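You operate a simulated robot arm through the tools that you are given. There is no shell and no other tool. Be economical: measure what you need, move in short steps, check, and stop when the job is done.

Carry out the task below with a simulated two-armed robot. There is one attempt and no reset: what you move stays moved.

JOB
Take the scrub sponge on the right half of the long steel bench and put it away on the steel shelf. Then take the blue-striped egg from the right half of the long steel bench and leave it in the deep orange tub. Then take the blue ice pack from the top of the white table and put it on the blue paper. Then put the blue sponge on the left half of the long steel bench. Then push the hood flap shut. Keep to this order. Set down upright: blue-striped egg.

Only the result counts: the job must be done as asked and must still hold three seconds after the hand-in. Knocking over, shifting, dropping, spilling or breaking anything else fails it.

ROBOT AND FRAMES
Two 7-joint arms with fingered hands on one trunk, on a base that drives. Base frame: it is fixed to the floor where the robot stands at the start and does not move with it; the origin is under the middle of the robot, x ahead of it, y to its left, z up. Lengths are in mm, angles in degrees, forces in N, time in s.
The left shoulder is at the start at [200, 135, 845], the right one opposite. Places, roughly: blue ice pack (15x4x11 cm) [1600, 1200, 900]; blue paper [1250, 1250, 750]; blue sponge (9x7x3 cm) [1400, 2100, 900]; blue-striped egg (5x5x6 cm) [500, -300, 800]; deep orange tub (12x17x6 cm) [1600, 3900, 300]; hood flap [1800, 3000, 1500]; left half of the long steel bench [700, 800, 800]; scrub sponge (10x6x4 cm) [700, -200, 800]; steel shelf [3600, 5700, 900]. Payload 4 kg a hand.
Tool frame (each hand has its own): the origin (TCP) lies between the finger pads and is the grasp point; the fingertips stand 25 mm ahead of it; z points along the fingers, y is the line along which they close. The gripper opens to 88 mm. The gripper's body begins 29 mm behind the TCP. The gripper is a hand of 4 fingers: y runs from the thumb to the fingers, the wrist lies at [-13, -106, -174] in the tool frame, and closing takes about 1.5 s.
Orientation is that of the tool frame in the base frame, as a unit quaternion [w, x, y, z]. With the fingers straight down and the wrist toward the robot, the tool's x, y and z point along [0, 1, 0], [1, 0, 0] and [0, 0, -1] of the base frame.

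CONTROLS
- The arms move only by the tool send_rows. It takes "left_increments", "right_increments" or both (then of equal length, played together; a hand with none holds still); each is one flat list of numbers, 6 for each row, row after row: the shift along the base's x, y, z in mm, then the turn, a rotation vector about the base's x, y, z in rad. In form: [tx, ty, tz, wx, wy, wz, tx, ty, tz, wx, wy, wz, ...]. A call has 1 to 12 rows; each row is the pose to reach, as a shift and turn from the pose commanded when the call began. "left_fingers" and "right_fingers" are, for a hand that has rows, the finger opening in mm, from 0 to 88, set as the call begins (left out, the last holds). Rows are played at 5 a second. More than 50 mm and 8.6 degrees between two rows, or a gripper value outside its range, and nothing of the call is played. A pose out of reach is approached as far as the arm can. The call stops where the force on the tool passes 40 N (or 10 N more than at its start, if that is more) or the arm is blocked; 0.2 s more then pass. Each finger travels about 153 mm/s and halts on what it meets, pressing with about 32 N; the grip force reading is that of the motor and also rises with nothing between the fingers. The clock runs only during rows and for 0.2 s after the last one: add rows that repeat a pose to give the fingers time. It gives the time, the measured TCP pose, the force on the tool (base axes), the opening and the grip force at its end, in the units of the frame above (readings bear some noise), with the torque about the TCP (base axes, N m) and any sound that the robot's microphone picked up.
- Cameras (640 x 400 px; columns grow to the right, rows downward): "scene" is now at [134.5, -1.8, 1440.1]; the picture's right is [-0.02, -1.00, 0.00], its down [-0.80, 0.02, -0.60] and it looks along [0.60, -0.01, -0.80] (base axes); focal length 268 px, centre (320, 200). "left" rides on the left gripper at [-64, -83, -98] in its tool frame; the picture's right is [-0.62, -0.37, 0.69], its down [0.71, -0.63, 0.30] and it looks along [0.32, 0.68, 0.65] (tool axes); focal length 265 px, centre (320, 200). "right" rides on the right gripper at [64, -83, -98] in its tool frame; the picture's right is [-0.62, 0.37, -0.69], its down [-0.71, -0.63, 0.30] and it looks along [-0.32, 0.68, 0.65] (tool axes); focal length 265 px, centre (320, 200). There is no depth. A picture from a camera that has moved, and an enlarged one, comes with that camera's place and axes in the base frame and with its lens.
- grab_frame(camera): a new picture of that camera. The clock stands still meanwhile.
- raise_lower(by): slides the trunk up (or, below 0, down) by that many mm; the arms and the scene camera ride with it, the base frame stays. It gives what a move gives, with no picture.
- base_move(legs): drives the robot by 1 to 6 legs, each [ahead, left, turn to the left] in mm, mm and degrees, along the robot's own axes; the way and the turn of a leg run together, so that a leg with both is an arc; at most 1500 mm and 180 degrees a leg. The arms and the cameras ride along, it lands a little off, and it stops where it bumps. It gives what a move gives.
- grasp_type(shape, hand): the hand has 4 fingers and takes this shape, open, in about a second: jaw (thumb against the fingers, like two jaws); tri (thumb and two fingers); tip (a fingertip pinch); poke (one finger out to press); point (the index stretched); flat (the hand flat); cup (the hand cupped); fist (a fist). The gripper value then closes the fingers along that shape, each until it touches; the sizes above hold for jaw. It gives what a move gives, with no picture.
- pan_tilt(pan, tilt): turns the head with the scene camera to pan (to the left, within 97 degrees either way) and tilt (down, from -29 to 69), counted from straight ahead of the robot. It gives what a move gives.
- inspect(camera, box): a new picture of the part [left, top, right, bottom] of that camera's present view, enlarged. The clock stands still meanwhile.
- finish_job(): hands the job in; it is judged then, once.

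Go step by step. Nothing tells you exact positions but the pictures and the camera data: compare them with the known pose of the tool, close in by small moves and look again before you grip or let go. The budget is 165 turns and 122 pictures, counting those below and the enlarged ones. Unless the task says otherwise, let go and move clear before handing in, and close with one line.

The tools are called after "Request:" as a command line: name --argument value ..., lists and objects as JSON in quotes. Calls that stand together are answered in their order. send_rows: Moves the arms, as the interface text tells. Its arguments: {"type":"object","properties":{"left_increments":{"type":"array"},"left_fingers":{"type":"number"},"right_increments":{"type":"array"},"right_fingers":{"type":"number"}},"required":[]} The other tools are called the same way: raise_lower (by) slides the trunk up or down; grasp_type (shape, hand) gives the hand a shape; base_move (legs) drives the base; pan_tilt (pan, tilt) turns the head that bears the scene camera; grab_frame (camera) takes a picture; inspect (camera, box) takes an enlarged picture of a part of a camera's view; finish_job () hands the job in.

At the start:

```text
time: 0.0
left_eef_pos: [577.7, 249.5, 1148.4]
left_tcp_rot: [0.001, 0.707, 0.708, 0.0]
left_contact_force: [0.0, -0.7, 0.9]
left_torque: [-0.01, -0.01, -0.04]
left_finger_gap: 87.7
left_gripper_force: 0.1
left_shape: jaw
right_eef_pos: [603.9, -204.1, 1046.6]
right_tcp_rot: [0.0, 0.707, 0.707, 0.0]
right_contact_force: [-0.3, 0.0, -0.1]
right_torque: [-0.02, 0.0, -0.02]
right_finger_gap: 87.6
right_gripper_force: 0.0
right_shape: jaw
trunk travel left (down, up): [-450.0, 320.0]
robot x, y, heading: [4.7, 3.1, -0.0]
head pan, tilt: [-1.2, 52.9]
```

scene: 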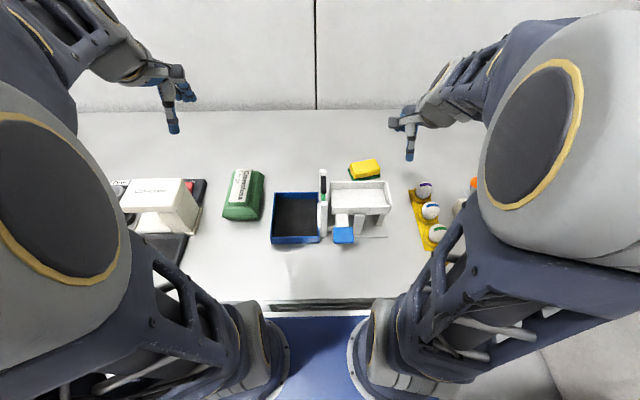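
right: 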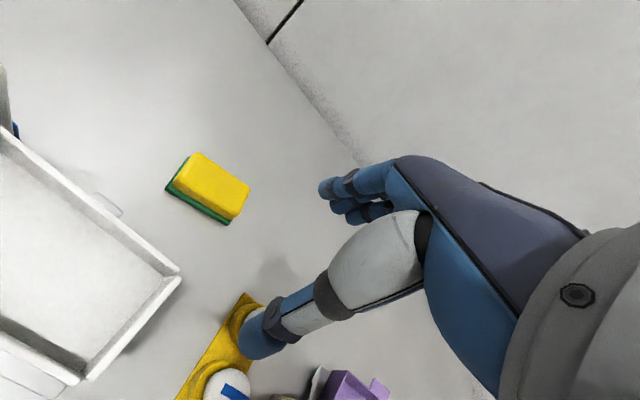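
left: 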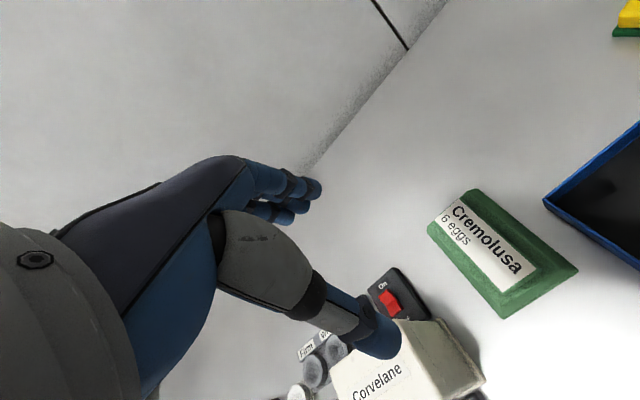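

I see the scrub sponge ahead to the right, near (720,-155), and eggs in a yellow holder next to it. I'll look closer at both first.

Request:
inspect --camera "scene" --box '[310, 130, 500, 260]'

Request:
inspect --camera "right" --box '[120, 130, 420, 400]'

```text
3.08 times, centred on (405, 195) of scene
camera zoom: at [134.5, -1.8, 1440.1], right [-0.02, -1.0, 0.0], down [-0.8, 0.02, -0.6], along [0.6, -0.01, -0.8], focal length 825 px, centre (58, 215)
```

zoom: 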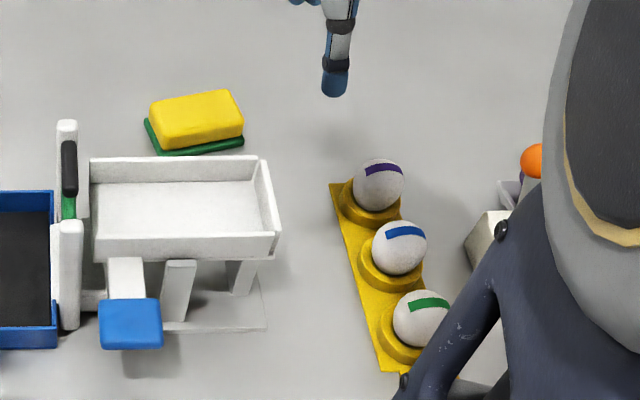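

```text
1.48 times, centred on (270, 265) of right
camera zoom: at [520.2, -139.3, 1145.2], right [0.37, -0.62, 0.69], down [-0.63, -0.71, -0.3], along [0.68, -0.32, -0.65], focal length 393 px, centre (394, 104)
```

zoom: 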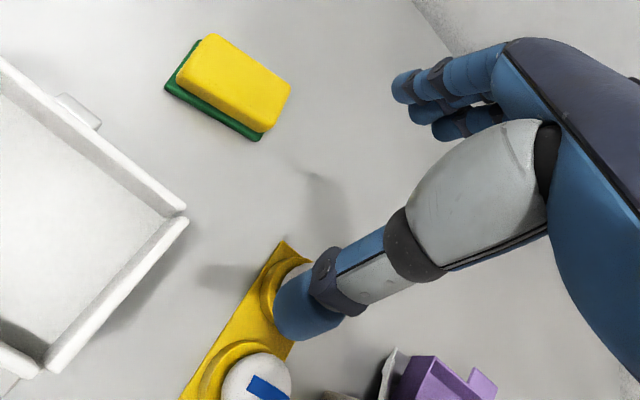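

The sponge top is at about (718,-151,825), turned about 13°. The raised tray of a scale sits near its robot side. I'll lift the trunk so the forearm stays clear, then come over the sponge.

Request:
raise_lower --by 150

```text
time: 1.8
left_eef_pos: [578.1, 249.3, 1298.8]
left_tcp_rot: [0.0, 0.707, 0.707, -0.001]
left_contact_force: [0.5, 0.8, -0.3]
left_torque: [-0.01, 0.01, 0.03]
left_finger_gap: 87.8
left_gripper_force: 0.1
left_shape: jaw
right_eef_pos: [604.3, -204.2, 1196.4]
right_tcp_rot: [0.001, 0.707, 0.707, -0.001]
right_contact_force: [0.3, -0.1, -0.4]
right_torque: [0.04, -0.06, 0.01]
right_finger_gap: 87.5
right_gripper_force: 0.0
right_shape: jaw
trunk travel left (down, up): [-600.0, 170.0]
robot x, y, heading: [0.2, 2.6, 0.1]
head pan, tilt: [-1.2, 52.9]
```

Now I move the right hand over the sponge with the yaw turned.

Request:
send_rows --right_increments '[30, 15, -35, 0, 0, 0.06, 60, 30, -70, 0, 0, 0.12, 90, 42, -105, 0, 0, 0.18, 114, 53, -145, 0, 0, 0.23, 114, 53, -190, 0, 0, 0.23, 114, 53, -235, 0, 0, 0.23, 114, 53, -266, 0, 0, 0.23, 114, 53, -266, 0, 0, 0.23]' --right_fingers 88

Request:
grab_frame --camera "right"

Request:
grab_frame --camera "scene"

```text
time: 3.5
left_eef_pos: [578.2, 249.4, 1298.3]
left_tcp_rot: [0.001, 0.707, 0.707, 0.001]
left_contact_force: [0.4, -0.3, 0.9]
left_torque: [0.0, -0.03, 0.05]
left_finger_gap: 87.5
left_gripper_force: 0.1
left_shape: jaw
right_eef_pos: [717.6, -151.1, 932.1]
right_tcp_rot: [0.001, 0.621, 0.784, -0.001]
right_contact_force: [0.2, -0.1, 0.6]
right_torque: [-0.02, -0.02, -0.01]
right_finger_gap: 87.9
right_gripper_force: 0.1
right_shape: jaw
trunk travel left (down, up): [-600.0, 170.0]
robot x, y, heading: [0.8, 3.7, -0.2]
head pan, tilt: [-1.2, 52.9]
```

```text
116 pictures are left
camera right: at [621.0, -106.7, 1030.0], right [0.5, -0.52, 0.69], down [-0.45, -0.84, -0.3], along [0.74, -0.16, -0.65], focal length 265 px, centre (320, 200)
```

right: 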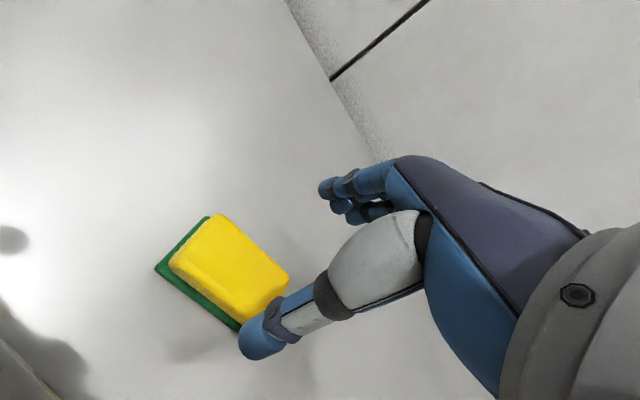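

```text
115 pictures are left
camera scene: at [134.5, -1.7, 1590.1], right [-0.02, -1.0, 0.0], down [-0.8, 0.02, -0.6], along [0.6, -0.01, -0.8], focal length 268 px, centre (320, 200)
```

scene: 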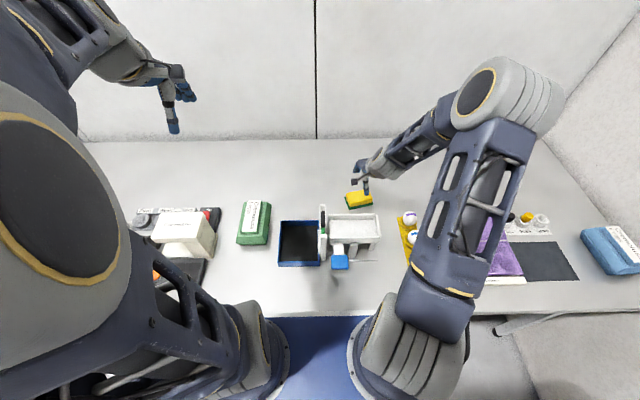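

The hand is aligned with the sponge, whose centre is at about (721,-151). I'll go down and grip.

Request:
send_rows --right_increments '[2, 0, -40, 0, 0, 0.02, 2, 0, -75, 0, 0, 0.02, 3, 0, -100, 0, 0, 0.02, 3, 0, -117, 0, 0, 0.02, 3, 0, -117, 0, 0, 0.02]'

Request:
grab_frame --camera "right"

```text
time: 4.6
left_eef_pos: [577.7, 250.7, 1298.6]
left_tcp_rot: [0.001, 0.707, 0.707, 0.0]
left_contact_force: [0.8, -0.5, 0.0]
left_torque: [-0.02, 0.02, 0.0]
left_finger_gap: 87.6
left_gripper_force: 0.1
left_shape: jaw
right_eef_pos: [726.6, -149.4, 822.9]
right_tcp_rot: [0.01, 0.613, 0.79, 0.007]
right_contact_force: [-6.2, -0.1, 24.3]
right_torque: [0.05, -0.77, -0.02]
right_finger_gap: 83.8
right_gripper_force: 0.0
right_shape: jaw
trunk travel left (down, up): [-600.0, 170.0]
robot x, y, heading: [-1.5, -0.8, -0.1]
head pan, tilt: [-1.2, 52.9]
stopped in row 5 (right hand): the force on the tool passed its limit (the readings are from after the stop); the commanded pose is now the measured one
```

```text
114 pictures are left
camera right: at [627.3, -108.1, 918.9], right [0.49, -0.51, 0.71], down [-0.42, -0.85, -0.31], along [0.76, -0.15, -0.63], focal length 265 px, centre (320, 200)
```

right: 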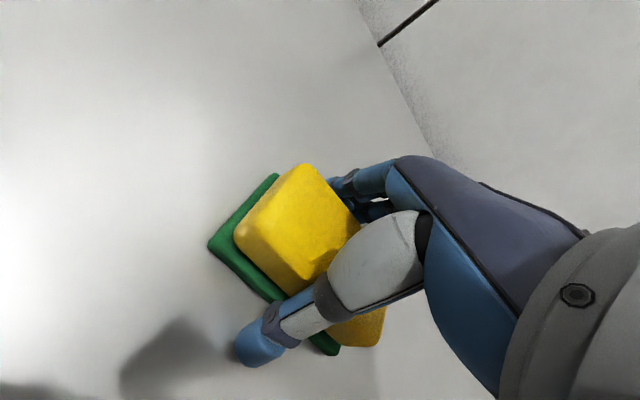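

The tips touched the bench, so it is at about z 797. I'll ease up a few mm and close.

Request:
send_rows --right_increments '[-4, 2, 5, 0, 0, 0]'

Request:
send_rows --right_increments '[0, 0, 0, 0, 0, 0, 0, 0, 0, 0, 0, 0, 0, 0, 0, 0, 0, 0, 0, 0, 0, 0, 0, 0, 0, 0, 0, 0, 0, 0, 0, 0, 0, 0, 0, 0, 0, 0, 0, 0, 0, 0, 0, 0, 0, 0, 0, 0]' --right_fingers 30

Request:
grab_frame --camera "right"

```text
time: 5.0
left_eef_pos: [577.6, 249.4, 1298.6]
left_tcp_rot: [0.0, 0.708, 0.707, 0.0]
left_contact_force: [0.1, -0.1, 0.4]
left_torque: [0.02, -0.01, -0.02]
left_finger_gap: 87.4
left_gripper_force: 0.1
left_shape: jaw
right_eef_pos: [719.5, -149.1, 824.0]
right_tcp_rot: [0.006, 0.613, 0.79, 0.004]
right_contact_force: [0.8, -1.7, 5.2]
right_torque: [-0.01, -0.18, -0.03]
right_finger_gap: 87.4
right_gripper_force: 0.1
right_shape: jaw
trunk travel left (down, up): [-600.0, 170.0]
robot x, y, heading: [-1.4, 0.3, -0.0]
head pan, tilt: [-1.2, 52.9]
```

```text
time: 6.8
left_eef_pos: [578.0, 248.8, 1298.1]
left_tcp_rot: [0.0, 0.707, 0.707, 0.0]
left_contact_force: [-0.8, 0.0, 0.4]
left_torque: [0.02, -0.01, 0.01]
left_finger_gap: 87.3
left_gripper_force: 0.1
left_shape: jaw
right_eef_pos: [720.8, -148.6, 825.5]
right_tcp_rot: [0.007, 0.612, 0.79, 0.005]
right_contact_force: [-5.7, -0.7, 19.4]
right_torque: [-0.21, 0.99, 0.0]
right_finger_gap: 52.8
right_gripper_force: 31.8
right_shape: jaw
trunk travel left (down, up): [-600.0, 170.0]
robot x, y, heading: [0.2, 3.5, 0.2]
head pan, tilt: [-1.2, 52.9]
```

```text
113 pictures are left
camera right: at [621.9, -106.8, 922.7], right [0.5, -0.51, 0.7], down [-0.43, -0.85, -0.31], along [0.75, -0.15, -0.64], focal length 265 px, centre (320, 200)
```

right: 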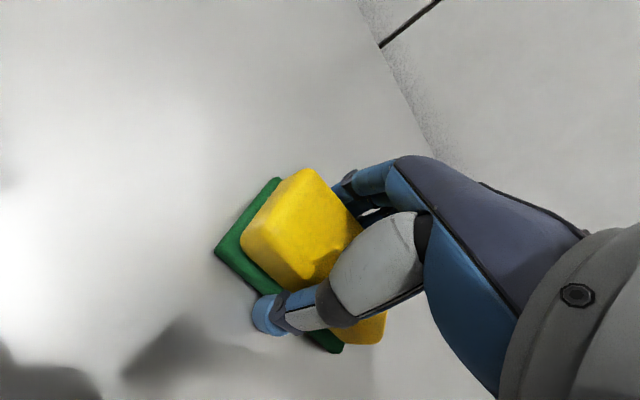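

The sponge is gripped at 53 mm. I'll lift it and look around for a path to the shelf.

Request:
send_rows --right_increments '[0, 0, 40, 0, 0, 0, 0, 0, 90, 0, 0, 0, 0, 0, 140, 0, 0, 0, -15, 0, 190, 0, 0, 0, -35, 0, 235, 0, 0, 0, -50, 0, 280, 0, 0, 0]'

Request:
pan_tilt --pan 45 --tilt 20

Request:
grab_frame --camera "scene"

Request:
pan_tilt --pan 90 --tilt 20

Request:
grab_frame --camera "scene"

```text
refused: row 4 steps farther than a row can; nothing moved
```

```text
time: 7.9
left_eef_pos: [578.3, 249.0, 1298.3]
left_tcp_rot: [0.0, 0.707, 0.707, 0.0]
left_contact_force: [0.1, -0.6, 0.1]
left_torque: [0.06, -0.03, -0.03]
left_finger_gap: 87.7
left_gripper_force: 0.2
left_shape: jaw
right_eef_pos: [720.9, -148.4, 825.4]
right_tcp_rot: [0.007, 0.613, 0.79, 0.005]
right_contact_force: [-5.0, -1.0, 21.0]
right_torque: [-0.21, 1.0, 0.01]
right_finger_gap: 52.6
right_gripper_force: 31.9
right_shape: jaw
trunk travel left (down, up): [-600.0, 170.0]
robot x, y, heading: [-1.3, 2.3, -0.3]
head pan, tilt: [45.0, 20.0]
```

```text
112 pictures are left
camera scene: at [125.5, 65.7, 1639.5], right [0.71, -0.71, 0.0], down [-0.24, -0.24, -0.94], along [0.67, 0.66, -0.34], focal length 268 px, centre (320, 200)
```

scene: 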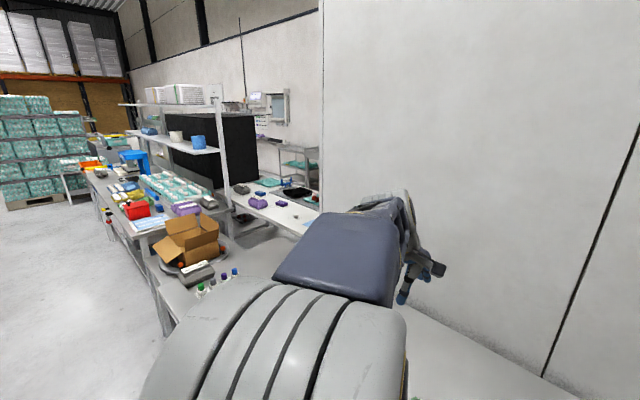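

```text
time: 9.1
left_eef_pos: [577.4, 249.8, 1299.8]
left_tcp_rot: [-0.001, 0.707, 0.707, -0.001]
left_contact_force: [1.1, -0.1, 0.0]
left_torque: [-0.04, 0.03, 0.01]
left_finger_gap: 87.4
left_gripper_force: 0.2
left_shape: jaw
right_eef_pos: [721.4, -148.5, 826.1]
right_tcp_rot: [0.007, 0.613, 0.79, 0.006]
right_contact_force: [-3.8, -1.4, 21.9]
right_torque: [-0.22, 1.01, 0.03]
right_finger_gap: 52.5
right_gripper_force: 32.2
right_shape: jaw
trunk travel left (down, up): [-600.0, 170.0]
robot x, y, heading: [-1.1, -1.6, -0.3]
head pan, tilt: [90.0, 20.0]
```

```text
111 pictures are left
camera scene: at [59.6, 93.0, 1639.5], right [1.0, 0.0, 0.0], down [0.0, -0.34, -0.94], along [0.0, 0.94, -0.34], focal length 268 px, centre (320, 200)
```

scene: 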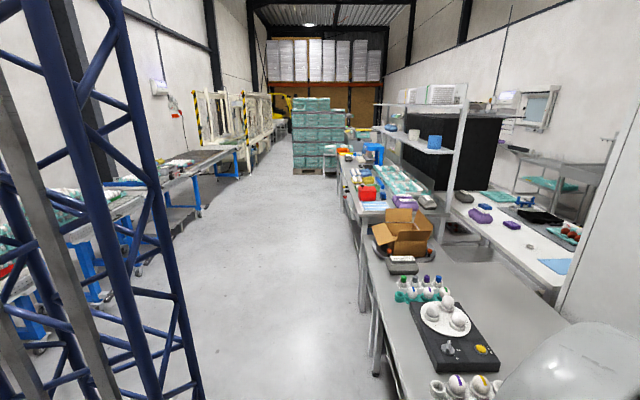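

The lift was refused for its step size, so I'll redo it with smaller steps. Then I'll start driving left along the aisle and looking.

Request:
send_rows --right_increments '[0, 0, 40, 0, 0, 0, 0, 0, 85, 0, 0, 0, 0, 0, 130, 0, 0, 0, -15, 0, 175, 0, 0, 0, -40, 0, 215, 0, 0, 0, -65, 0, 255, 0, 0, 0, -95, 0, 290, 0, 0, 0, -135, 0, 310, 0, 0, 0, -175, 0, 325, 0, 0, 0, -220, 0, 335, 0, 0, 0]'

Request:
grab_frame --camera "right"

Request:
pan_tilt --pan 70 --tilt 45

Request:
grab_frame --camera "scene"

```text
time: 11.3
left_eef_pos: [578.2, 250.1, 1297.7]
left_tcp_rot: [0.0, 0.708, 0.707, 0.0]
left_contact_force: [0.1, -1.2, -0.7]
left_torque: [-0.05, 0.01, -0.03]
left_finger_gap: 87.7
left_gripper_force: 0.0
left_shape: jaw
right_eef_pos: [498.9, -146.9, 1159.8]
right_tcp_rot: [0.008, 0.613, 0.79, 0.004]
right_contact_force: [0.1, -0.2, 0.0]
right_torque: [0.0, 0.01, 0.02]
right_finger_gap: 51.8
right_gripper_force: 32.3
right_shape: jaw
trunk travel left (down, up): [-600.0, 170.0]
robot x, y, heading: [-1.9, -0.5, -0.0]
head pan, tilt: [90.0, 20.0]
```

```text
110 pictures are left
camera right: at [400.6, -105.2, 1257.3], right [0.5, -0.51, 0.7], down [-0.43, -0.85, -0.31], along [0.75, -0.15, -0.64], focal length 265 px, centre (320, 200)
```

right: 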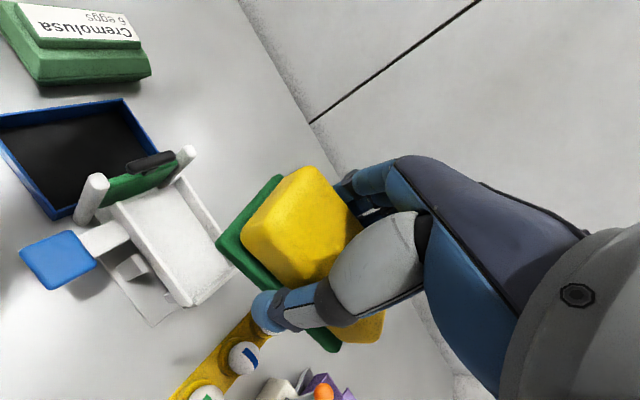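

```text
time: 12.2
left_eef_pos: [578.8, 249.7, 1297.0]
left_tcp_rot: [-0.001, 0.707, 0.707, 0.0]
left_contact_force: [0.1, 0.1, 0.1]
left_torque: [0.0, 0.0, 0.02]
left_finger_gap: 87.6
left_gripper_force: 0.1
left_shape: jaw
right_eef_pos: [498.7, -148.3, 1159.9]
right_tcp_rot: [0.007, 0.613, 0.79, 0.004]
right_contact_force: [-0.5, -0.1, -0.4]
right_torque: [0.0, 0.02, 0.01]
right_finger_gap: 52.0
right_gripper_force: 32.1
right_shape: jaw
trunk travel left (down, up): [-600.0, 170.0]
robot x, y, heading: [2.3, -2.9, 0.3]
head pan, tilt: [70.0, 45.0]
```

```text
109 pictures are left
camera scene: at [88.0, 76.2, 1600.8], right [0.94, -0.34, 0.0], down [-0.24, -0.66, -0.71], along [0.24, 0.67, -0.71], focal length 268 px, centre (320, 200)
```

scene: 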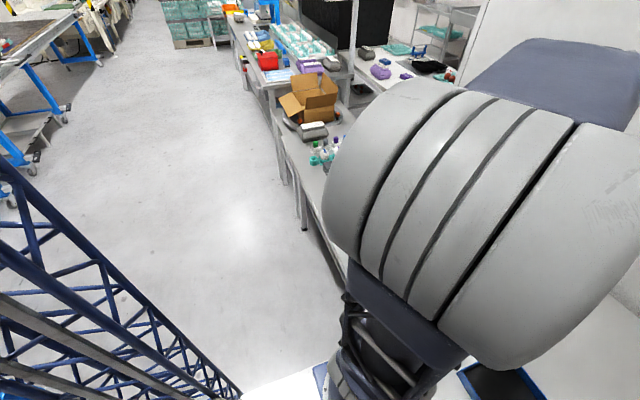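

The sponge is held well. I'll back off a little and check whether the blue lattice belongs to the robot or the room.

Request:
base_move --legs '[[-200, 0, 0]]'

Request:
pan_tilt --pan 90 --tilt 40

Request:
grab_frame --camera "scene"

```text
time: 13.8
left_eef_pos: [376.6, 249.9, 1298.3]
left_tcp_rot: [0.0, 0.707, 0.707, 0.0]
left_contact_force: [0.3, 0.0, -1.0]
left_torque: [0.01, 0.01, 0.0]
left_finger_gap: 87.7
left_gripper_force: 0.0
left_shape: jaw
right_eef_pos: [298.1, -147.2, 1160.3]
right_tcp_rot: [0.007, 0.613, 0.79, 0.005]
right_contact_force: [0.6, 0.0, -0.4]
right_torque: [-0.01, 0.0, -0.01]
right_finger_gap: 51.8
right_gripper_force: 32.1
right_shape: jaw
trunk travel left (down, up): [-600.0, 170.0]
robot x, y, heading: [-200.1, 4.3, 0.1]
head pan, tilt: [70.0, 45.0]
```

```text
time: 14.6
left_eef_pos: [377.3, 249.1, 1298.2]
left_tcp_rot: [0.0, 0.707, 0.707, 0.0]
left_contact_force: [0.3, 0.1, 1.0]
left_torque: [0.03, 0.0, 0.0]
left_finger_gap: 87.8
left_gripper_force: 0.1
left_shape: jaw
right_eef_pos: [297.1, -148.3, 1159.9]
right_tcp_rot: [0.007, 0.613, 0.79, 0.005]
right_contact_force: [0.2, 0.0, -0.9]
right_torque: [0.01, 0.0, -0.02]
right_finger_gap: 52.0
right_gripper_force: 31.8
right_shape: jaw
trunk travel left (down, up): [-600.0, 170.0]
robot x, y, heading: [-203.9, -2.9, 0.0]
head pan, tilt: [90.0, 40.0]
```

```text
108 pictures are left
camera scene: at [-140.9, 84.8, 1608.0], right [1.0, 0.0, 0.0], down [0.0, -0.64, -0.77], along [0.0, 0.77, -0.64], focal length 268 px, centre (320, 200)
```

scene: 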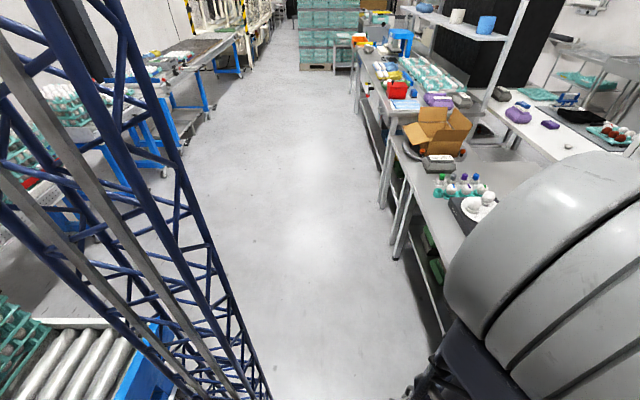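

The lattice moves with the robot, so it is its own mast. I'll turn to face along the aisle (+y) and drive forward.

Request:
base_move --legs '[[-60, 0, 0], [0, 0, 90], [1400, 0, 0]]'

Request:
pan_tilt --pan -45 --tilt 25

Request:
grab_frame --camera "scene"

Request:
pan_tilt --pan 0 --tilt 25

Request:
grab_frame --camera "scene"

```text
time: 26.1
left_eef_pos: [-494.0, 2005.8, 1297.7]
left_tcp_rot: [0.0, 0.007, 1.0, 0.001]
left_contact_force: [0.0, 0.5, -1.3]
left_torque: [0.05, 0.0, 0.0]
left_finger_gap: 87.6
left_gripper_force: 0.0
left_shape: jaw
right_eef_pos: [-98.3, 1922.1, 1160.0]
right_tcp_rot: [0.001, -0.119, 0.993, 0.008]
right_contact_force: [0.1, 0.0, -1.0]
right_torque: [0.03, 0.04, 0.0]
right_finger_gap: 51.5
right_gripper_force: 31.5
right_shape: jaw
trunk travel left (down, up): [-600.0, 170.0]
robot x, y, heading: [-256.7, 1422.4, 89.2]
head pan, tilt: [90.0, 40.0]
```

```text
time: 28.2
left_eef_pos: [-494.7, 2006.6, 1296.9]
left_tcp_rot: [0.0, 0.007, 1.0, 0.0]
left_contact_force: [0.6, -0.4, 0.0]
left_torque: [-0.01, -0.01, 0.0]
left_finger_gap: 87.5
left_gripper_force: 0.1
left_shape: jaw
right_eef_pos: [-96.9, 1922.0, 1160.1]
right_tcp_rot: [0.001, -0.118, 0.993, 0.007]
right_contact_force: [0.2, 0.6, -0.7]
right_torque: [0.01, -0.03, -0.01]
right_finger_gap: 51.7
right_gripper_force: 31.6
right_shape: jaw
trunk travel left (down, up): [-600.0, 170.0]
robot x, y, heading: [-252.2, 1427.1, 89.1]
head pan, tilt: [-45.0, 25.0]
```

```text
107 pictures are left
camera scene: at [-186.4, 1548.7, 1631.3], right [0.7, -0.72, 0.0], down [-0.3, -0.29, -0.91], along [0.65, 0.63, -0.42], focal length 268 px, centre (320, 200)
```

scene: 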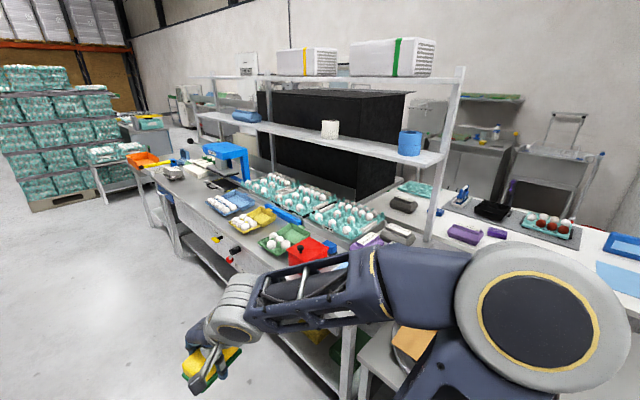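

```text
time: 29.4
left_eef_pos: [-494.0, 2006.8, 1298.1]
left_tcp_rot: [0.0, 0.007, 1.0, 0.0]
left_contact_force: [0.5, 0.1, 0.4]
left_torque: [0.01, -0.02, -0.02]
left_finger_gap: 87.5
left_gripper_force: 0.0
left_shape: jaw
right_eef_pos: [-99.6, 1921.9, 1159.8]
right_tcp_rot: [0.002, -0.118, 0.993, 0.008]
right_contact_force: [0.9, 0.0, -1.3]
right_torque: [-0.01, 0.01, -0.01]
right_finger_gap: 51.5
right_gripper_force: 31.8
right_shape: jaw
trunk travel left (down, up): [-600.0, 170.0]
robot x, y, heading: [-251.3, 1427.4, 89.3]
head pan, tilt: [0.0, 25.0]
```

```text
106 pictures are left
camera scene: at [-251.0, 1576.6, 1631.3], right [1.0, -0.01, 0.0], down [-0.01, -0.42, -0.91], along [0.01, 0.91, -0.42], focal length 268 px, centre (320, 200)
```

scene: 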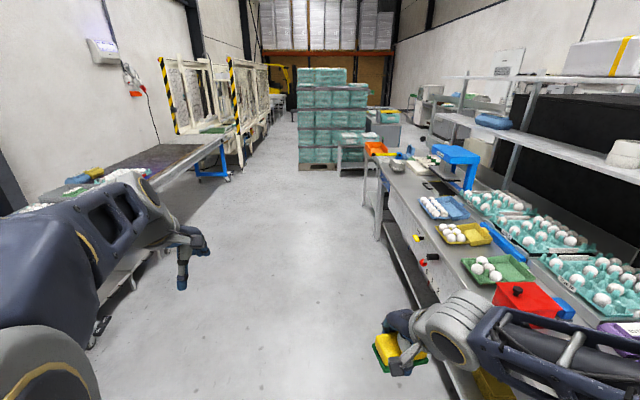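

The bench row ends around y≈4100, with a gap before the next small table. I'll drive on toward there, shifting a bit left for clearance.

Request:
base_move --legs '[[1400, 200, 0], [1200, 0, 0]]'

Request:
pan_tilt --pan -50 --tilt 22

Request:
grab_frame --camera "scene"

Request:
pan_tilt --pan -95 --tilt 25

Request:
grab_frame --camera "scene"

```text
time: 42.1
left_eef_pos: [-689.4, 4607.3, 1297.0]
left_tcp_rot: [0.0, 0.002, 1.0, 0.0]
left_contact_force: [-0.1, 0.4, 0.4]
left_torque: [0.01, 0.04, -0.02]
left_finger_gap: 87.6
left_gripper_force: 0.1
left_shape: jaw
right_eef_pos: [-292.7, 4527.6, 1160.6]
right_tcp_rot: [0.002, -0.124, 0.992, 0.007]
right_contact_force: [-0.9, 0.6, -0.9]
right_torque: [0.01, 0.02, 0.02]
right_finger_gap: 51.5
right_gripper_force: 32.5
right_shape: jaw
trunk travel left (down, up): [-600.0, 170.0]
robot x, y, heading: [-442.5, 4026.4, 89.9]
head pan, tilt: [0.0, 25.0]
```

```text
time: 43.3
left_eef_pos: [-689.8, 4607.2, 1298.4]
left_tcp_rot: [0.0, 0.001, 1.0, 0.0]
left_contact_force: [0.2, -0.4, -0.7]
left_torque: [0.05, 0.03, 0.01]
left_finger_gap: 87.3
left_gripper_force: 0.0
left_shape: jaw
right_eef_pos: [-293.4, 4527.3, 1159.6]
right_tcp_rot: [0.001, -0.124, 0.992, 0.008]
right_contact_force: [0.0, 0.6, -0.2]
right_torque: [0.01, -0.01, 0.01]
right_finger_gap: 51.4
right_gripper_force: 32.2
right_shape: jaw
trunk travel left (down, up): [-600.0, 170.0]
robot x, y, heading: [-437.2, 4029.6, 89.9]
head pan, tilt: [-50.0, 22.0]
```

```text
105 pictures are left
camera scene: at [-370.1, 4148.4, 1636.2], right [0.64, -0.77, 0.0], down [-0.29, -0.24, -0.93], along [0.71, 0.6, -0.37], focal length 268 px, centre (320, 200)
```

scene: 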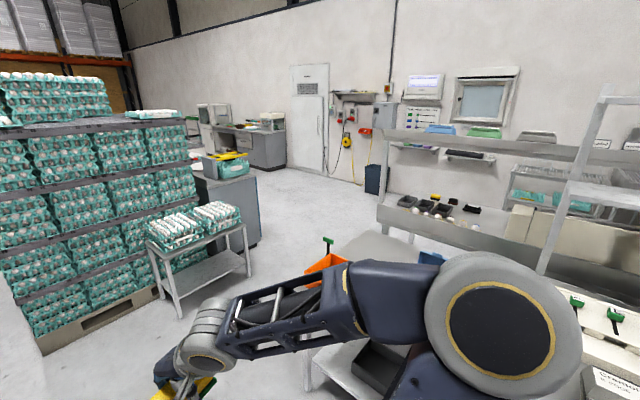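

```text
time: 44.4
left_eef_pos: [-689.7, 4607.6, 1298.9]
left_tcp_rot: [0.0, 0.001, 1.0, 0.0]
left_contact_force: [0.0, 0.9, 0.3]
left_torque: [-0.02, 0.01, 0.02]
left_finger_gap: 87.4
left_gripper_force: 0.0
left_shape: jaw
right_eef_pos: [-292.5, 4527.9, 1160.4]
right_tcp_rot: [0.002, -0.125, 0.992, 0.008]
right_contact_force: [0.6, 0.4, 0.0]
right_torque: [-0.02, -0.02, -0.03]
right_finger_gap: 51.3
right_gripper_force: 32.3
right_shape: jaw
trunk travel left (down, up): [-600.0, 170.0]
robot x, y, heading: [-441.2, 4027.2, 89.8]
head pan, tilt: [-95.0, 25.0]
```

```text
104 pictures are left
camera scene: at [-349.5, 4080.7, 1631.4], right [-0.09, -1.0, 0.0], down [-0.42, 0.04, -0.91], along [0.9, -0.08, -0.42], focal length 268 px, centre (320, 200)
```

scene: 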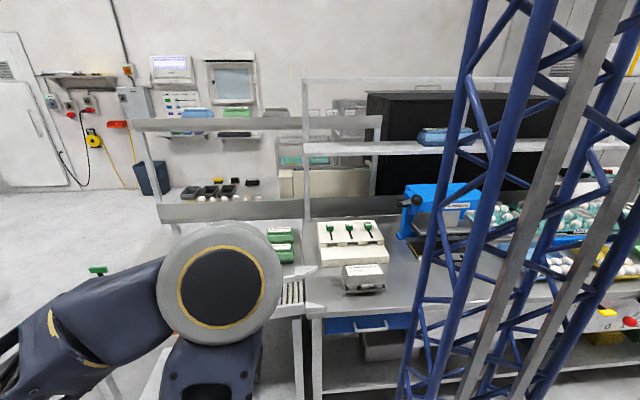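

I'll zoom in on where the steel shelf should be, around pixel (410,144) of the −50° view.

Request:
pan_tilt --pan -60 --tilt 12

Request:
inspect --camera "scene" --box '[180, 80, 500, 280]'

```text
time: 45.4
left_eef_pos: [-689.7, 4607.6, 1298.1]
left_tcp_rot: [0.0, 0.001, 1.0, 0.0]
left_contact_force: [0.1, -0.8, -0.1]
left_torque: [0.0, 0.03, -0.02]
left_finger_gap: 87.7
left_gripper_force: 0.1
left_shape: jaw
right_eef_pos: [-293.1, 4527.1, 1161.3]
right_tcp_rot: [0.002, -0.125, 0.992, 0.008]
right_contact_force: [-0.7, -0.8, -1.6]
right_torque: [0.0, 0.04, 0.01]
right_finger_gap: 51.4
right_gripper_force: 32.0
right_shape: jaw
trunk travel left (down, up): [-600.0, 170.0]
robot x, y, heading: [-438.5, 4029.2, 90.0]
head pan, tilt: [-60.0, 12.0]
```

```text
2.00 times, centred on (340, 180) of scene
camera zoom: at [-360.4, 4135.2, 1652.4], right [0.5, -0.87, 0.0], down [-0.18, -0.1, -0.98], along [0.85, 0.49, -0.21], focal length 536 px, centre (280, 240)
```

zoom: 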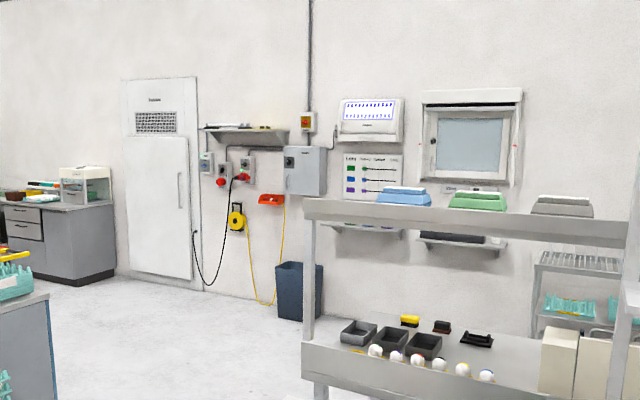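

The steel shelf appears to be the small wall shelf near (3700,5670,~820). The gap between the tables runs along y≈5450. I'll drive to it, turn to face +x and look.

Request:
base_move --legs '[[1400, 0, 0], [0, 0, -90]]'

Request:
pan_tilt --pan 0 --tilt 25

Request:
grab_frame --camera "scene"

```text
time: 56.3
left_eef_pos: [148.3, 5675.9, 1299.1]
left_tcp_rot: [0.0, 0.717, 0.697, 0.0]
left_contact_force: [-0.5, 0.5, -0.3]
left_torque: [0.0, 0.0, 0.0]
left_finger_gap: 87.5
left_gripper_force: 0.0
left_shape: jaw
right_eef_pos: [58.0, 5280.2, 1160.6]
right_tcp_rot: [0.007, 0.625, 0.781, 0.004]
right_contact_force: [0.3, 0.8, 0.4]
right_torque: [0.01, -0.03, -0.01]
right_finger_gap: 51.3
right_gripper_force: 31.6
right_shape: jaw
trunk travel left (down, up): [-600.0, 170.0]
robot x, y, heading: [-434.8, 5441.1, -1.5]
head pan, tilt: [-60.0, 12.0]
```

```text
time: 57.6
left_eef_pos: [148.9, 5676.6, 1298.2]
left_tcp_rot: [0.0, 0.718, 0.697, 0.0]
left_contact_force: [0.0, 0.4, -0.4]
left_torque: [0.01, 0.02, 0.03]
left_finger_gap: 87.5
left_gripper_force: 0.1
left_shape: jaw
right_eef_pos: [58.1, 5280.1, 1160.2]
right_tcp_rot: [0.008, 0.625, 0.781, 0.004]
right_contact_force: [1.5, -0.7, -0.7]
right_torque: [0.01, -0.01, 0.01]
right_finger_gap: 51.2
right_gripper_force: 31.9
right_shape: jaw
trunk travel left (down, up): [-600.0, 170.0]
robot x, y, heading: [-437.7, 5443.3, -1.9]
head pan, tilt: [0.0, 25.0]
```

```text
102 pictures are left
camera scene: at [-284.3, 5438.9, 1631.4], right [-0.03, -1.0, 0.0], down [-0.42, 0.01, -0.91], along [0.91, -0.03, -0.42], focal length 268 px, centre (320, 200)
```

scene: 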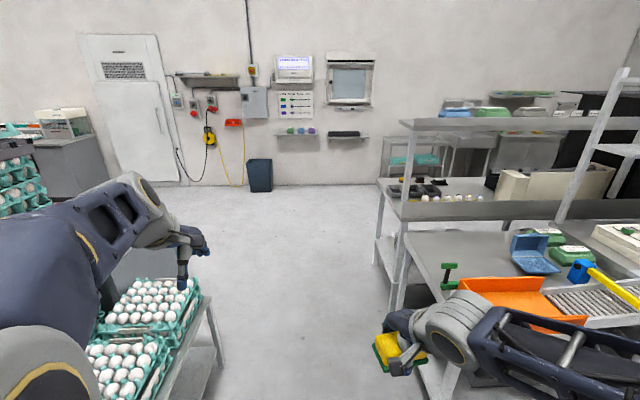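

The gap is clear and the left wall shelf at (3700,5640,880) matches. I'll drive through.

Request:
base_move --legs '[[0, 20, 1.9], [1500, 0, 0], [800, 120, 0]]'

Request:
pan_tilt --pan 0 --tilt 25

Request:
grab_frame --camera "scene"

```text
time: 69.5
left_eef_pos: [2473.5, 5839.8, 1298.0]
left_tcp_rot: [0.0, 0.708, 0.706, -0.001]
left_contact_force: [0.1, -0.6, 0.4]
left_torque: [-0.02, 0.0, -0.02]
left_finger_gap: 87.5
left_gripper_force: 0.1
left_shape: jaw
right_eef_pos: [2393.6, 5441.9, 1160.5]
right_tcp_rot: [0.007, 0.614, 0.789, 0.005]
right_contact_force: [0.8, 0.7, -0.8]
right_torque: [0.0, 0.0, -0.03]
right_finger_gap: 51.2
right_gripper_force: 31.8
right_shape: jaw
trunk travel left (down, up): [-600.0, 170.0]
robot x, y, heading: [1893.3, 5593.4, -0.4]
head pan, tilt: [0.0, 25.0]
```

```text
time: 70.1
left_eef_pos: [2472.3, 5840.0, 1297.8]
left_tcp_rot: [0.0, 0.708, 0.706, -0.001]
left_contact_force: [0.2, -0.4, 0.6]
left_torque: [0.02, 0.02, 0.01]
left_finger_gap: 87.7
left_gripper_force: 0.0
left_shape: jaw
right_eef_pos: [2393.0, 5441.8, 1160.2]
right_tcp_rot: [0.007, 0.614, 0.789, 0.005]
right_contact_force: [0.4, 0.0, -0.6]
right_torque: [-0.01, 0.0, 0.01]
right_finger_gap: 51.0
right_gripper_force: 32.1
right_shape: jaw
trunk travel left (down, up): [-600.0, 170.0]
robot x, y, heading: [1898.1, 5592.2, -0.2]
head pan, tilt: [0.0, 25.0]
```

```text
101 pictures are left
camera scene: at [2046.6, 5591.5, 1631.3], right [0.0, -1.0, 0.0], down [-0.42, 0.0, -0.91], along [0.91, 0.0, -0.42], focal length 268 px, centre (320, 200)
```

scene: 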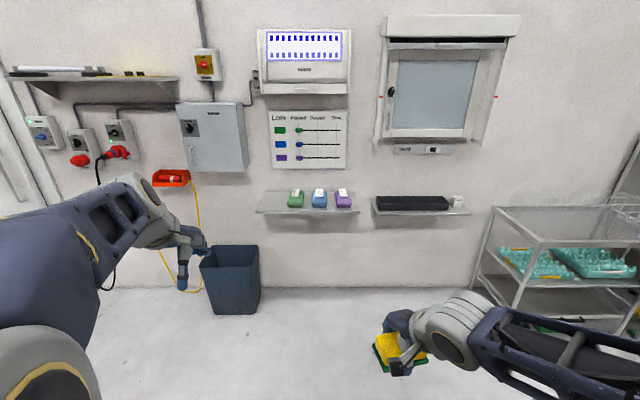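

Request:
inspect --camera "scene" --box '[240, 100, 500, 230]'

Request:
inspect --camera "scene" --box '[480, 180, 640, 300]'

```text
2.46 times, centred on (370, 165) of scene
camera zoom: at [2046.6, 5591.5, 1631.3], right [0.0, -1.0, 0.0], down [-0.42, 0.0, -0.91], along [0.91, 0.0, -0.42], focal length 660 px, centre (197, 286)
```

zoom: 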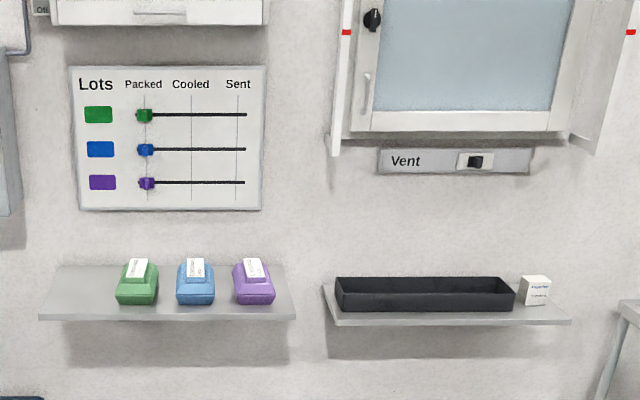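

```text
3.33 times, centred on (560, 240) of scene
camera zoom: at [2046.6, 5591.5, 1631.3], right [0.0, -1.0, 0.0], down [-0.42, 0.0, -0.91], along [0.91, 0.0, -0.42], focal length 894 px, centre (-480, 67)
```

zoom: 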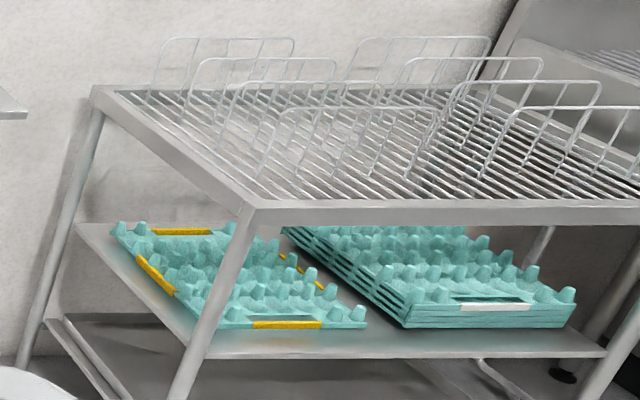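

The left wall shelf holds the lot boxes, with free space at its left end at about y 5800–5965. I'll drive so that the right hand faces that free end.

Request:
base_move --legs '[[980, 430, 0.2]]'

Request:
pan_tilt --pan -10 --tilt 45

Request:
grab_frame --camera "scene"

Request:
grab_frame --camera "right"

```text
time: 75.7
left_eef_pos: [3463.3, 6283.1, 1299.0]
left_tcp_rot: [0.0, 0.702, 0.712, 0.0]
left_contact_force: [-0.4, -0.4, -0.1]
left_torque: [-0.03, -0.02, -0.04]
left_finger_gap: 87.7
left_gripper_force: 0.1
left_shape: jaw
right_eef_pos: [3390.8, 5884.7, 1159.9]
right_tcp_rot: [0.007, 0.609, 0.793, 0.005]
right_contact_force: [-0.5, 0.0, -0.6]
right_torque: [0.01, 0.02, -0.01]
right_finger_gap: 51.2
right_gripper_force: 32.0
right_shape: jaw
trunk travel left (down, up): [-600.0, 170.0]
robot x, y, heading: [2889.5, 6025.4, 0.6]
head pan, tilt: [0.0, 25.0]
```

```text
time: 76.5
left_eef_pos: [3463.5, 6282.2, 1298.2]
left_tcp_rot: [0.0, 0.703, 0.711, 0.0]
left_contact_force: [-1.1, 0.1, -0.4]
left_torque: [-0.02, -0.02, 0.01]
left_finger_gap: 87.6
left_gripper_force: 0.1
left_shape: jaw
right_eef_pos: [3390.8, 5885.0, 1160.8]
right_tcp_rot: [0.007, 0.608, 0.794, 0.005]
right_contact_force: [0.5, 0.0, -1.1]
right_torque: [0.02, -0.01, 0.02]
right_finger_gap: 51.2
right_gripper_force: 32.2
right_shape: jaw
trunk travel left (down, up): [-600.0, 170.0]
robot x, y, heading: [2889.6, 6022.7, 0.7]
head pan, tilt: [-10.0, 45.0]
```

```text
98 pictures are left
camera scene: at [3030.0, 6013.6, 1600.8], right [-0.16, -0.99, 0.0], down [-0.7, 0.11, -0.71], along [0.7, -0.11, -0.71], focal length 268 px, centre (320, 200)
```

scene: 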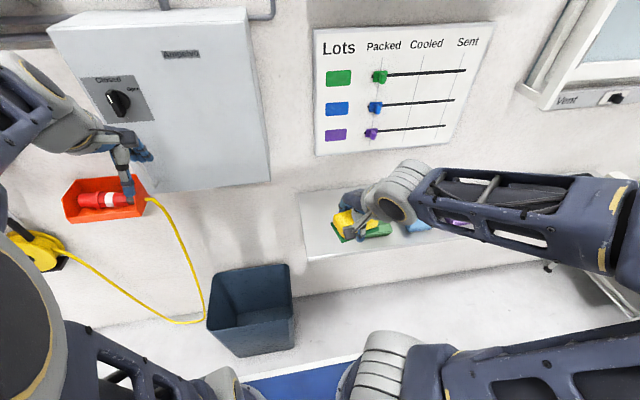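

```text
97 pictures are left
camera right: at [3291.3, 5925.1, 1257.5], right [0.51, -0.5, 0.7], down [-0.42, -0.85, -0.31], along [0.76, -0.14, -0.64], focal length 265 px, centre (320, 200)
```

right: 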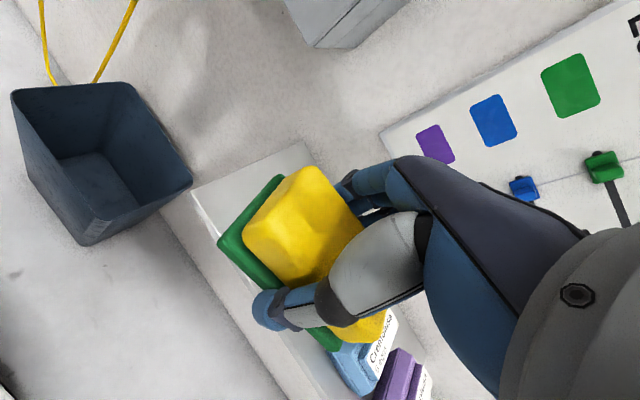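

The shelf surface is about z 875, x 3503–3765, with free y of 5805–5975. I'll move the sponge above (3620,5890) with the yaw squared, then look.

Request:
send_rows --right_increments '[40, 0, 0, 0, 0, -0.05, 80, 0, 0, 0, 0, -0.1, 120, 0, 0, 0, 0, -0.15, 160, 2, -10, 0, 0, -0.2, 200, 4, -30, 0, 0, -0.25, 229, 5, -65, 0, 0, -0.25, 229, 5, -110, 0, 0, -0.25, 229, 5, -155, 0, 0, -0.25, 229, 5, -200, 0, 0, -0.25, 229, 5, -200, 0, 0, -0.25]'

Request:
grab_frame --camera "scene"

Request:
grab_frame --camera "right"

```text
time: 78.7
left_eef_pos: [3464.3, 6282.8, 1297.5]
left_tcp_rot: [0.001, 0.702, 0.712, 0.0]
left_contact_force: [0.0, 0.3, 0.3]
left_torque: [0.08, 0.01, 0.0]
left_finger_gap: 87.7
left_gripper_force: 0.0
left_shape: jaw
right_eef_pos: [3619.1, 5890.3, 962.2]
right_tcp_rot: [0.008, 0.702, 0.712, 0.005]
right_contact_force: [-0.1, 0.9, -0.6]
right_torque: [0.02, 0.01, 0.01]
right_finger_gap: 51.1
right_gripper_force: 32.4
right_shape: jaw
trunk travel left (down, up): [-600.0, 170.0]
robot x, y, heading: [2890.4, 6027.9, 0.9]
head pan, tilt: [-10.0, 45.0]
```

```text
96 pictures are left
camera scene: at [3029.9, 6013.7, 1600.8], right [-0.16, -0.99, 0.0], down [-0.7, 0.11, -0.71], along [0.7, -0.11, -0.71], focal length 268 px, centre (320, 200)
```

scene: 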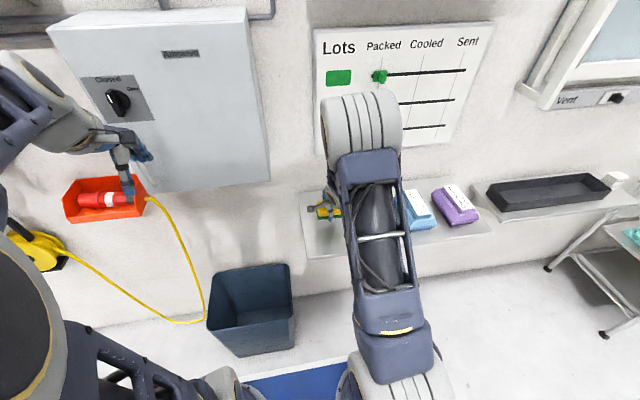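

```text
95 pictures are left
camera right: at [3533.8, 5953.2, 1059.1], right [0.37, -0.61, 0.7], down [-0.61, -0.73, -0.31], along [0.7, -0.32, -0.64], focal length 265 px, centre (320, 200)
```

right: 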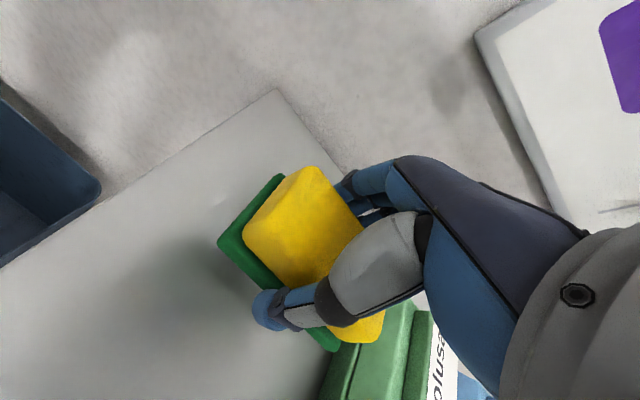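

The sponge spans y 5826–5927 in free space. I'll lower it until it touches.

Request:
send_rows --right_increments '[0, 8, -25, 0, 0, 0, 0, 8, -37, 0, 0, 0, 0, 8, -43, 0, 0, 0, 0, 8, -48, 0, 0, 0, 0, 8, -53, 0, 0, 0, 0, 8, -58, 0, 0, 0, 0, 8, -62, 0, 0, 0, 0, 8, -66, 0, 0, 0, 0, 8, -70, 0, 0, 0]'

Request:
grab_frame --camera "right"

```text
time: 80.3
left_eef_pos: [3462.8, 6282.8, 1298.8]
left_tcp_rot: [0.0, 0.703, 0.711, 0.0]
left_contact_force: [0.1, 0.7, -0.5]
left_torque: [-0.01, 0.02, -0.02]
left_finger_gap: 87.6
left_gripper_force: 0.1
left_shape: jaw
right_eef_pos: [3624.0, 5896.4, 905.5]
right_tcp_rot: [0.013, 0.703, 0.711, 0.01]
right_contact_force: [-3.4, 0.3, 18.3]
right_torque: [0.04, 0.84, 0.0]
right_finger_gap: 49.7
right_gripper_force: 31.9
right_shape: jaw
trunk travel left (down, up): [-600.0, 170.0]
robot x, y, heading: [2890.4, 6023.5, 1.0]
head pan, tilt: [-10.0, 45.0]
stopped in row 7 (right hand): the force on the tool passed its limit (the readings are from after the stop); the commanded pose is now the measured one
```

```text
94 pictures are left
camera right: at [3536.3, 5960.6, 1001.8], right [0.35, -0.61, 0.71], down [-0.61, -0.72, -0.32], along [0.71, -0.32, -0.63], focal length 265 px, centre (320, 200)
```

right: 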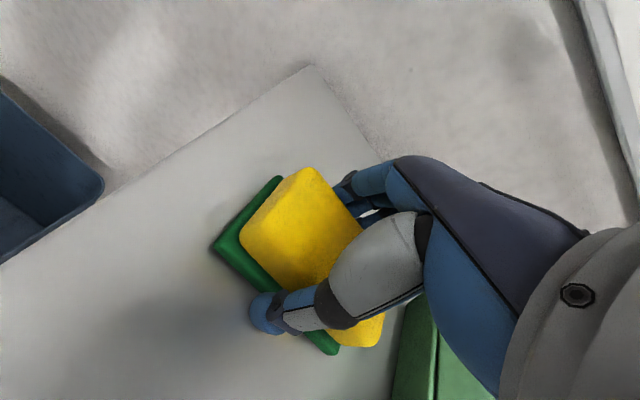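

It touched down at TCP z 905. I'll open the fingers in place and rise straight up.

Request:
send_rows --right_increments '[0, 0, 2, 0, 0, 0, 0, 0, 2, 0, 0, 0, 0, 0, 2, 0, 0, 0, 0, 0, 2, 0, 0, 0, 0, 0, 2, 0, 0, 0]' --right_fingers 88

Request:
send_rows --right_increments '[0, 0, 20, 0, 0, 0, 0, 0, 60, 0, 0, 0, 0, 0, 105, 0, 0, 0, 0, 0, 150, 0, 0, 0, -40, 0, 170, 0, 0, 0, -80, 0, 190, 0, 0, 0, -120, 0, 210, 0, 0, 0, -160, 0, 230, 0, 0, 0, -200, 0, 250, 0, 0, 0]'

Request:
grab_frame --camera "right"

```text
time: 81.5
left_eef_pos: [3464.4, 6282.9, 1299.1]
left_tcp_rot: [0.0, 0.703, 0.711, 0.0]
left_contact_force: [-0.2, -1.0, -0.8]
left_torque: [0.04, 0.01, -0.01]
left_finger_gap: 87.5
left_gripper_force: 0.0
left_shape: jaw
right_eef_pos: [3624.0, 5897.5, 905.4]
right_tcp_rot: [0.011, 0.702, 0.712, 0.009]
right_contact_force: [0.3, -0.1, 0.4]
right_torque: [-0.02, 0.0, 0.01]
right_finger_gap: 87.6
right_gripper_force: 0.1
right_shape: jaw
trunk travel left (down, up): [-600.0, 170.0]
robot x, y, heading: [2886.0, 6025.5, 0.9]
head pan, tilt: [-10.0, 45.0]
```

```text
time: 83.5
left_eef_pos: [3465.5, 6281.9, 1298.6]
left_tcp_rot: [0.0, 0.702, 0.713, 0.0]
left_contact_force: [-0.1, -0.2, 0.8]
left_torque: [0.0, -0.01, 0.03]
left_finger_gap: 87.6
left_gripper_force: 0.0
left_shape: jaw
right_eef_pos: [3420.9, 5895.4, 1156.5]
right_tcp_rot: [0.011, 0.702, 0.712, 0.008]
right_contact_force: [1.0, -0.4, 0.4]
right_torque: [-0.02, 0.0, -0.01]
right_finger_gap: 87.4
right_gripper_force: 0.0
right_shape: jaw
trunk travel left (down, up): [-600.0, 170.0]
robot x, y, heading: [2889.3, 6028.7, 0.5]
head pan, tilt: [-10.0, 45.0]
```

```text
93 pictures are left
camera right: at [3334.0, 5959.5, 1253.3], right [0.36, -0.61, 0.7], down [-0.61, -0.72, -0.32], along [0.71, -0.32, -0.63], focal length 265 px, centre (320, 200)
```

right: 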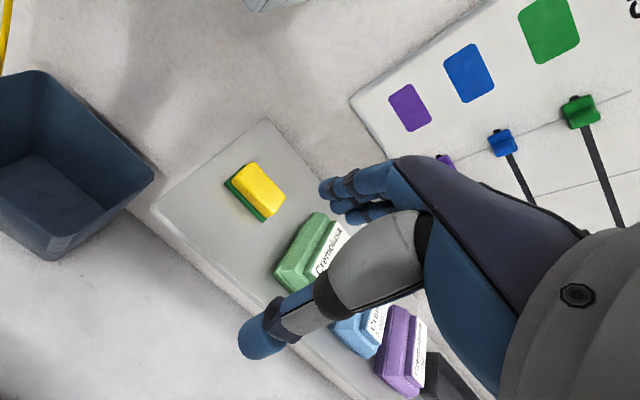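

The sponge is on the shelf and nothing else moved. Before going back for the egg, I'll look toward −y from here to see the area of the tub, hood and white table.

Request:
base_move --legs '[[-900, -350, 0]]'

Request:
pan_tilt --pan -90 --tilt 22

Request:
grab_frame --camera "scene"

```text
time: 88.5
left_eef_pos: [2557.7, 5919.2, 1298.3]
left_tcp_rot: [0.0, 0.702, 0.712, 0.0]
left_contact_force: [-0.6, 0.2, 0.1]
left_torque: [-0.02, 0.0, -0.01]
left_finger_gap: 87.5
left_gripper_force: 0.2
left_shape: jaw
right_eef_pos: [2514.9, 5533.1, 1157.9]
right_tcp_rot: [0.011, 0.702, 0.712, 0.008]
right_contact_force: [0.4, 1.0, 0.0]
right_torque: [-0.04, -0.01, 0.01]
right_finger_gap: 87.9
right_gripper_force: 0.1
right_shape: jaw
trunk travel left (down, up): [-600.0, 170.0]
robot x, y, heading: [1982.4, 5665.6, 0.9]
head pan, tilt: [-10.0, 45.0]
```

```text
time: 90.1
left_eef_pos: [2557.7, 5919.4, 1298.7]
left_tcp_rot: [-0.001, 0.703, 0.712, -0.001]
left_contact_force: [-0.4, 0.2, -0.6]
left_torque: [-0.01, 0.02, 0.01]
left_finger_gap: 87.6
left_gripper_force: 0.1
left_shape: jaw
right_eef_pos: [2514.9, 5532.5, 1156.8]
right_tcp_rot: [0.011, 0.702, 0.712, 0.009]
right_contact_force: [-0.2, 0.3, 0.2]
right_torque: [0.01, -0.03, -0.04]
right_finger_gap: 87.7
right_gripper_force: 0.0
right_shape: jaw
trunk travel left (down, up): [-600.0, 170.0]
robot x, y, heading: [1983.5, 5662.7, 1.1]
head pan, tilt: [-90.0, 22.0]
```

```text
92 pictures are left
camera scene: at [2044.4, 5570.6, 1636.2], right [-1.0, -0.01, 0.0], down [-0.01, 0.37, -0.93], along [0.01, -0.93, -0.37], focal length 268 px, centre (320, 200)
```

scene: 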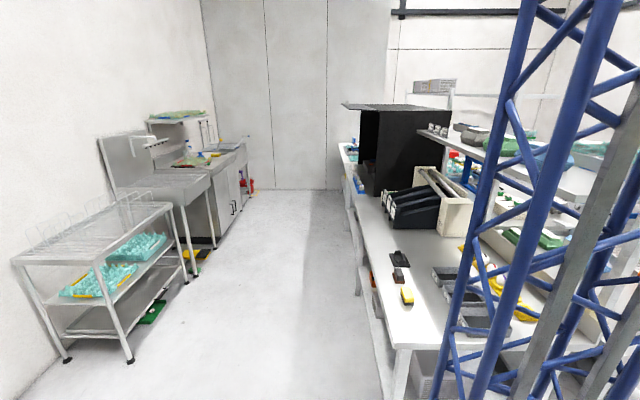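

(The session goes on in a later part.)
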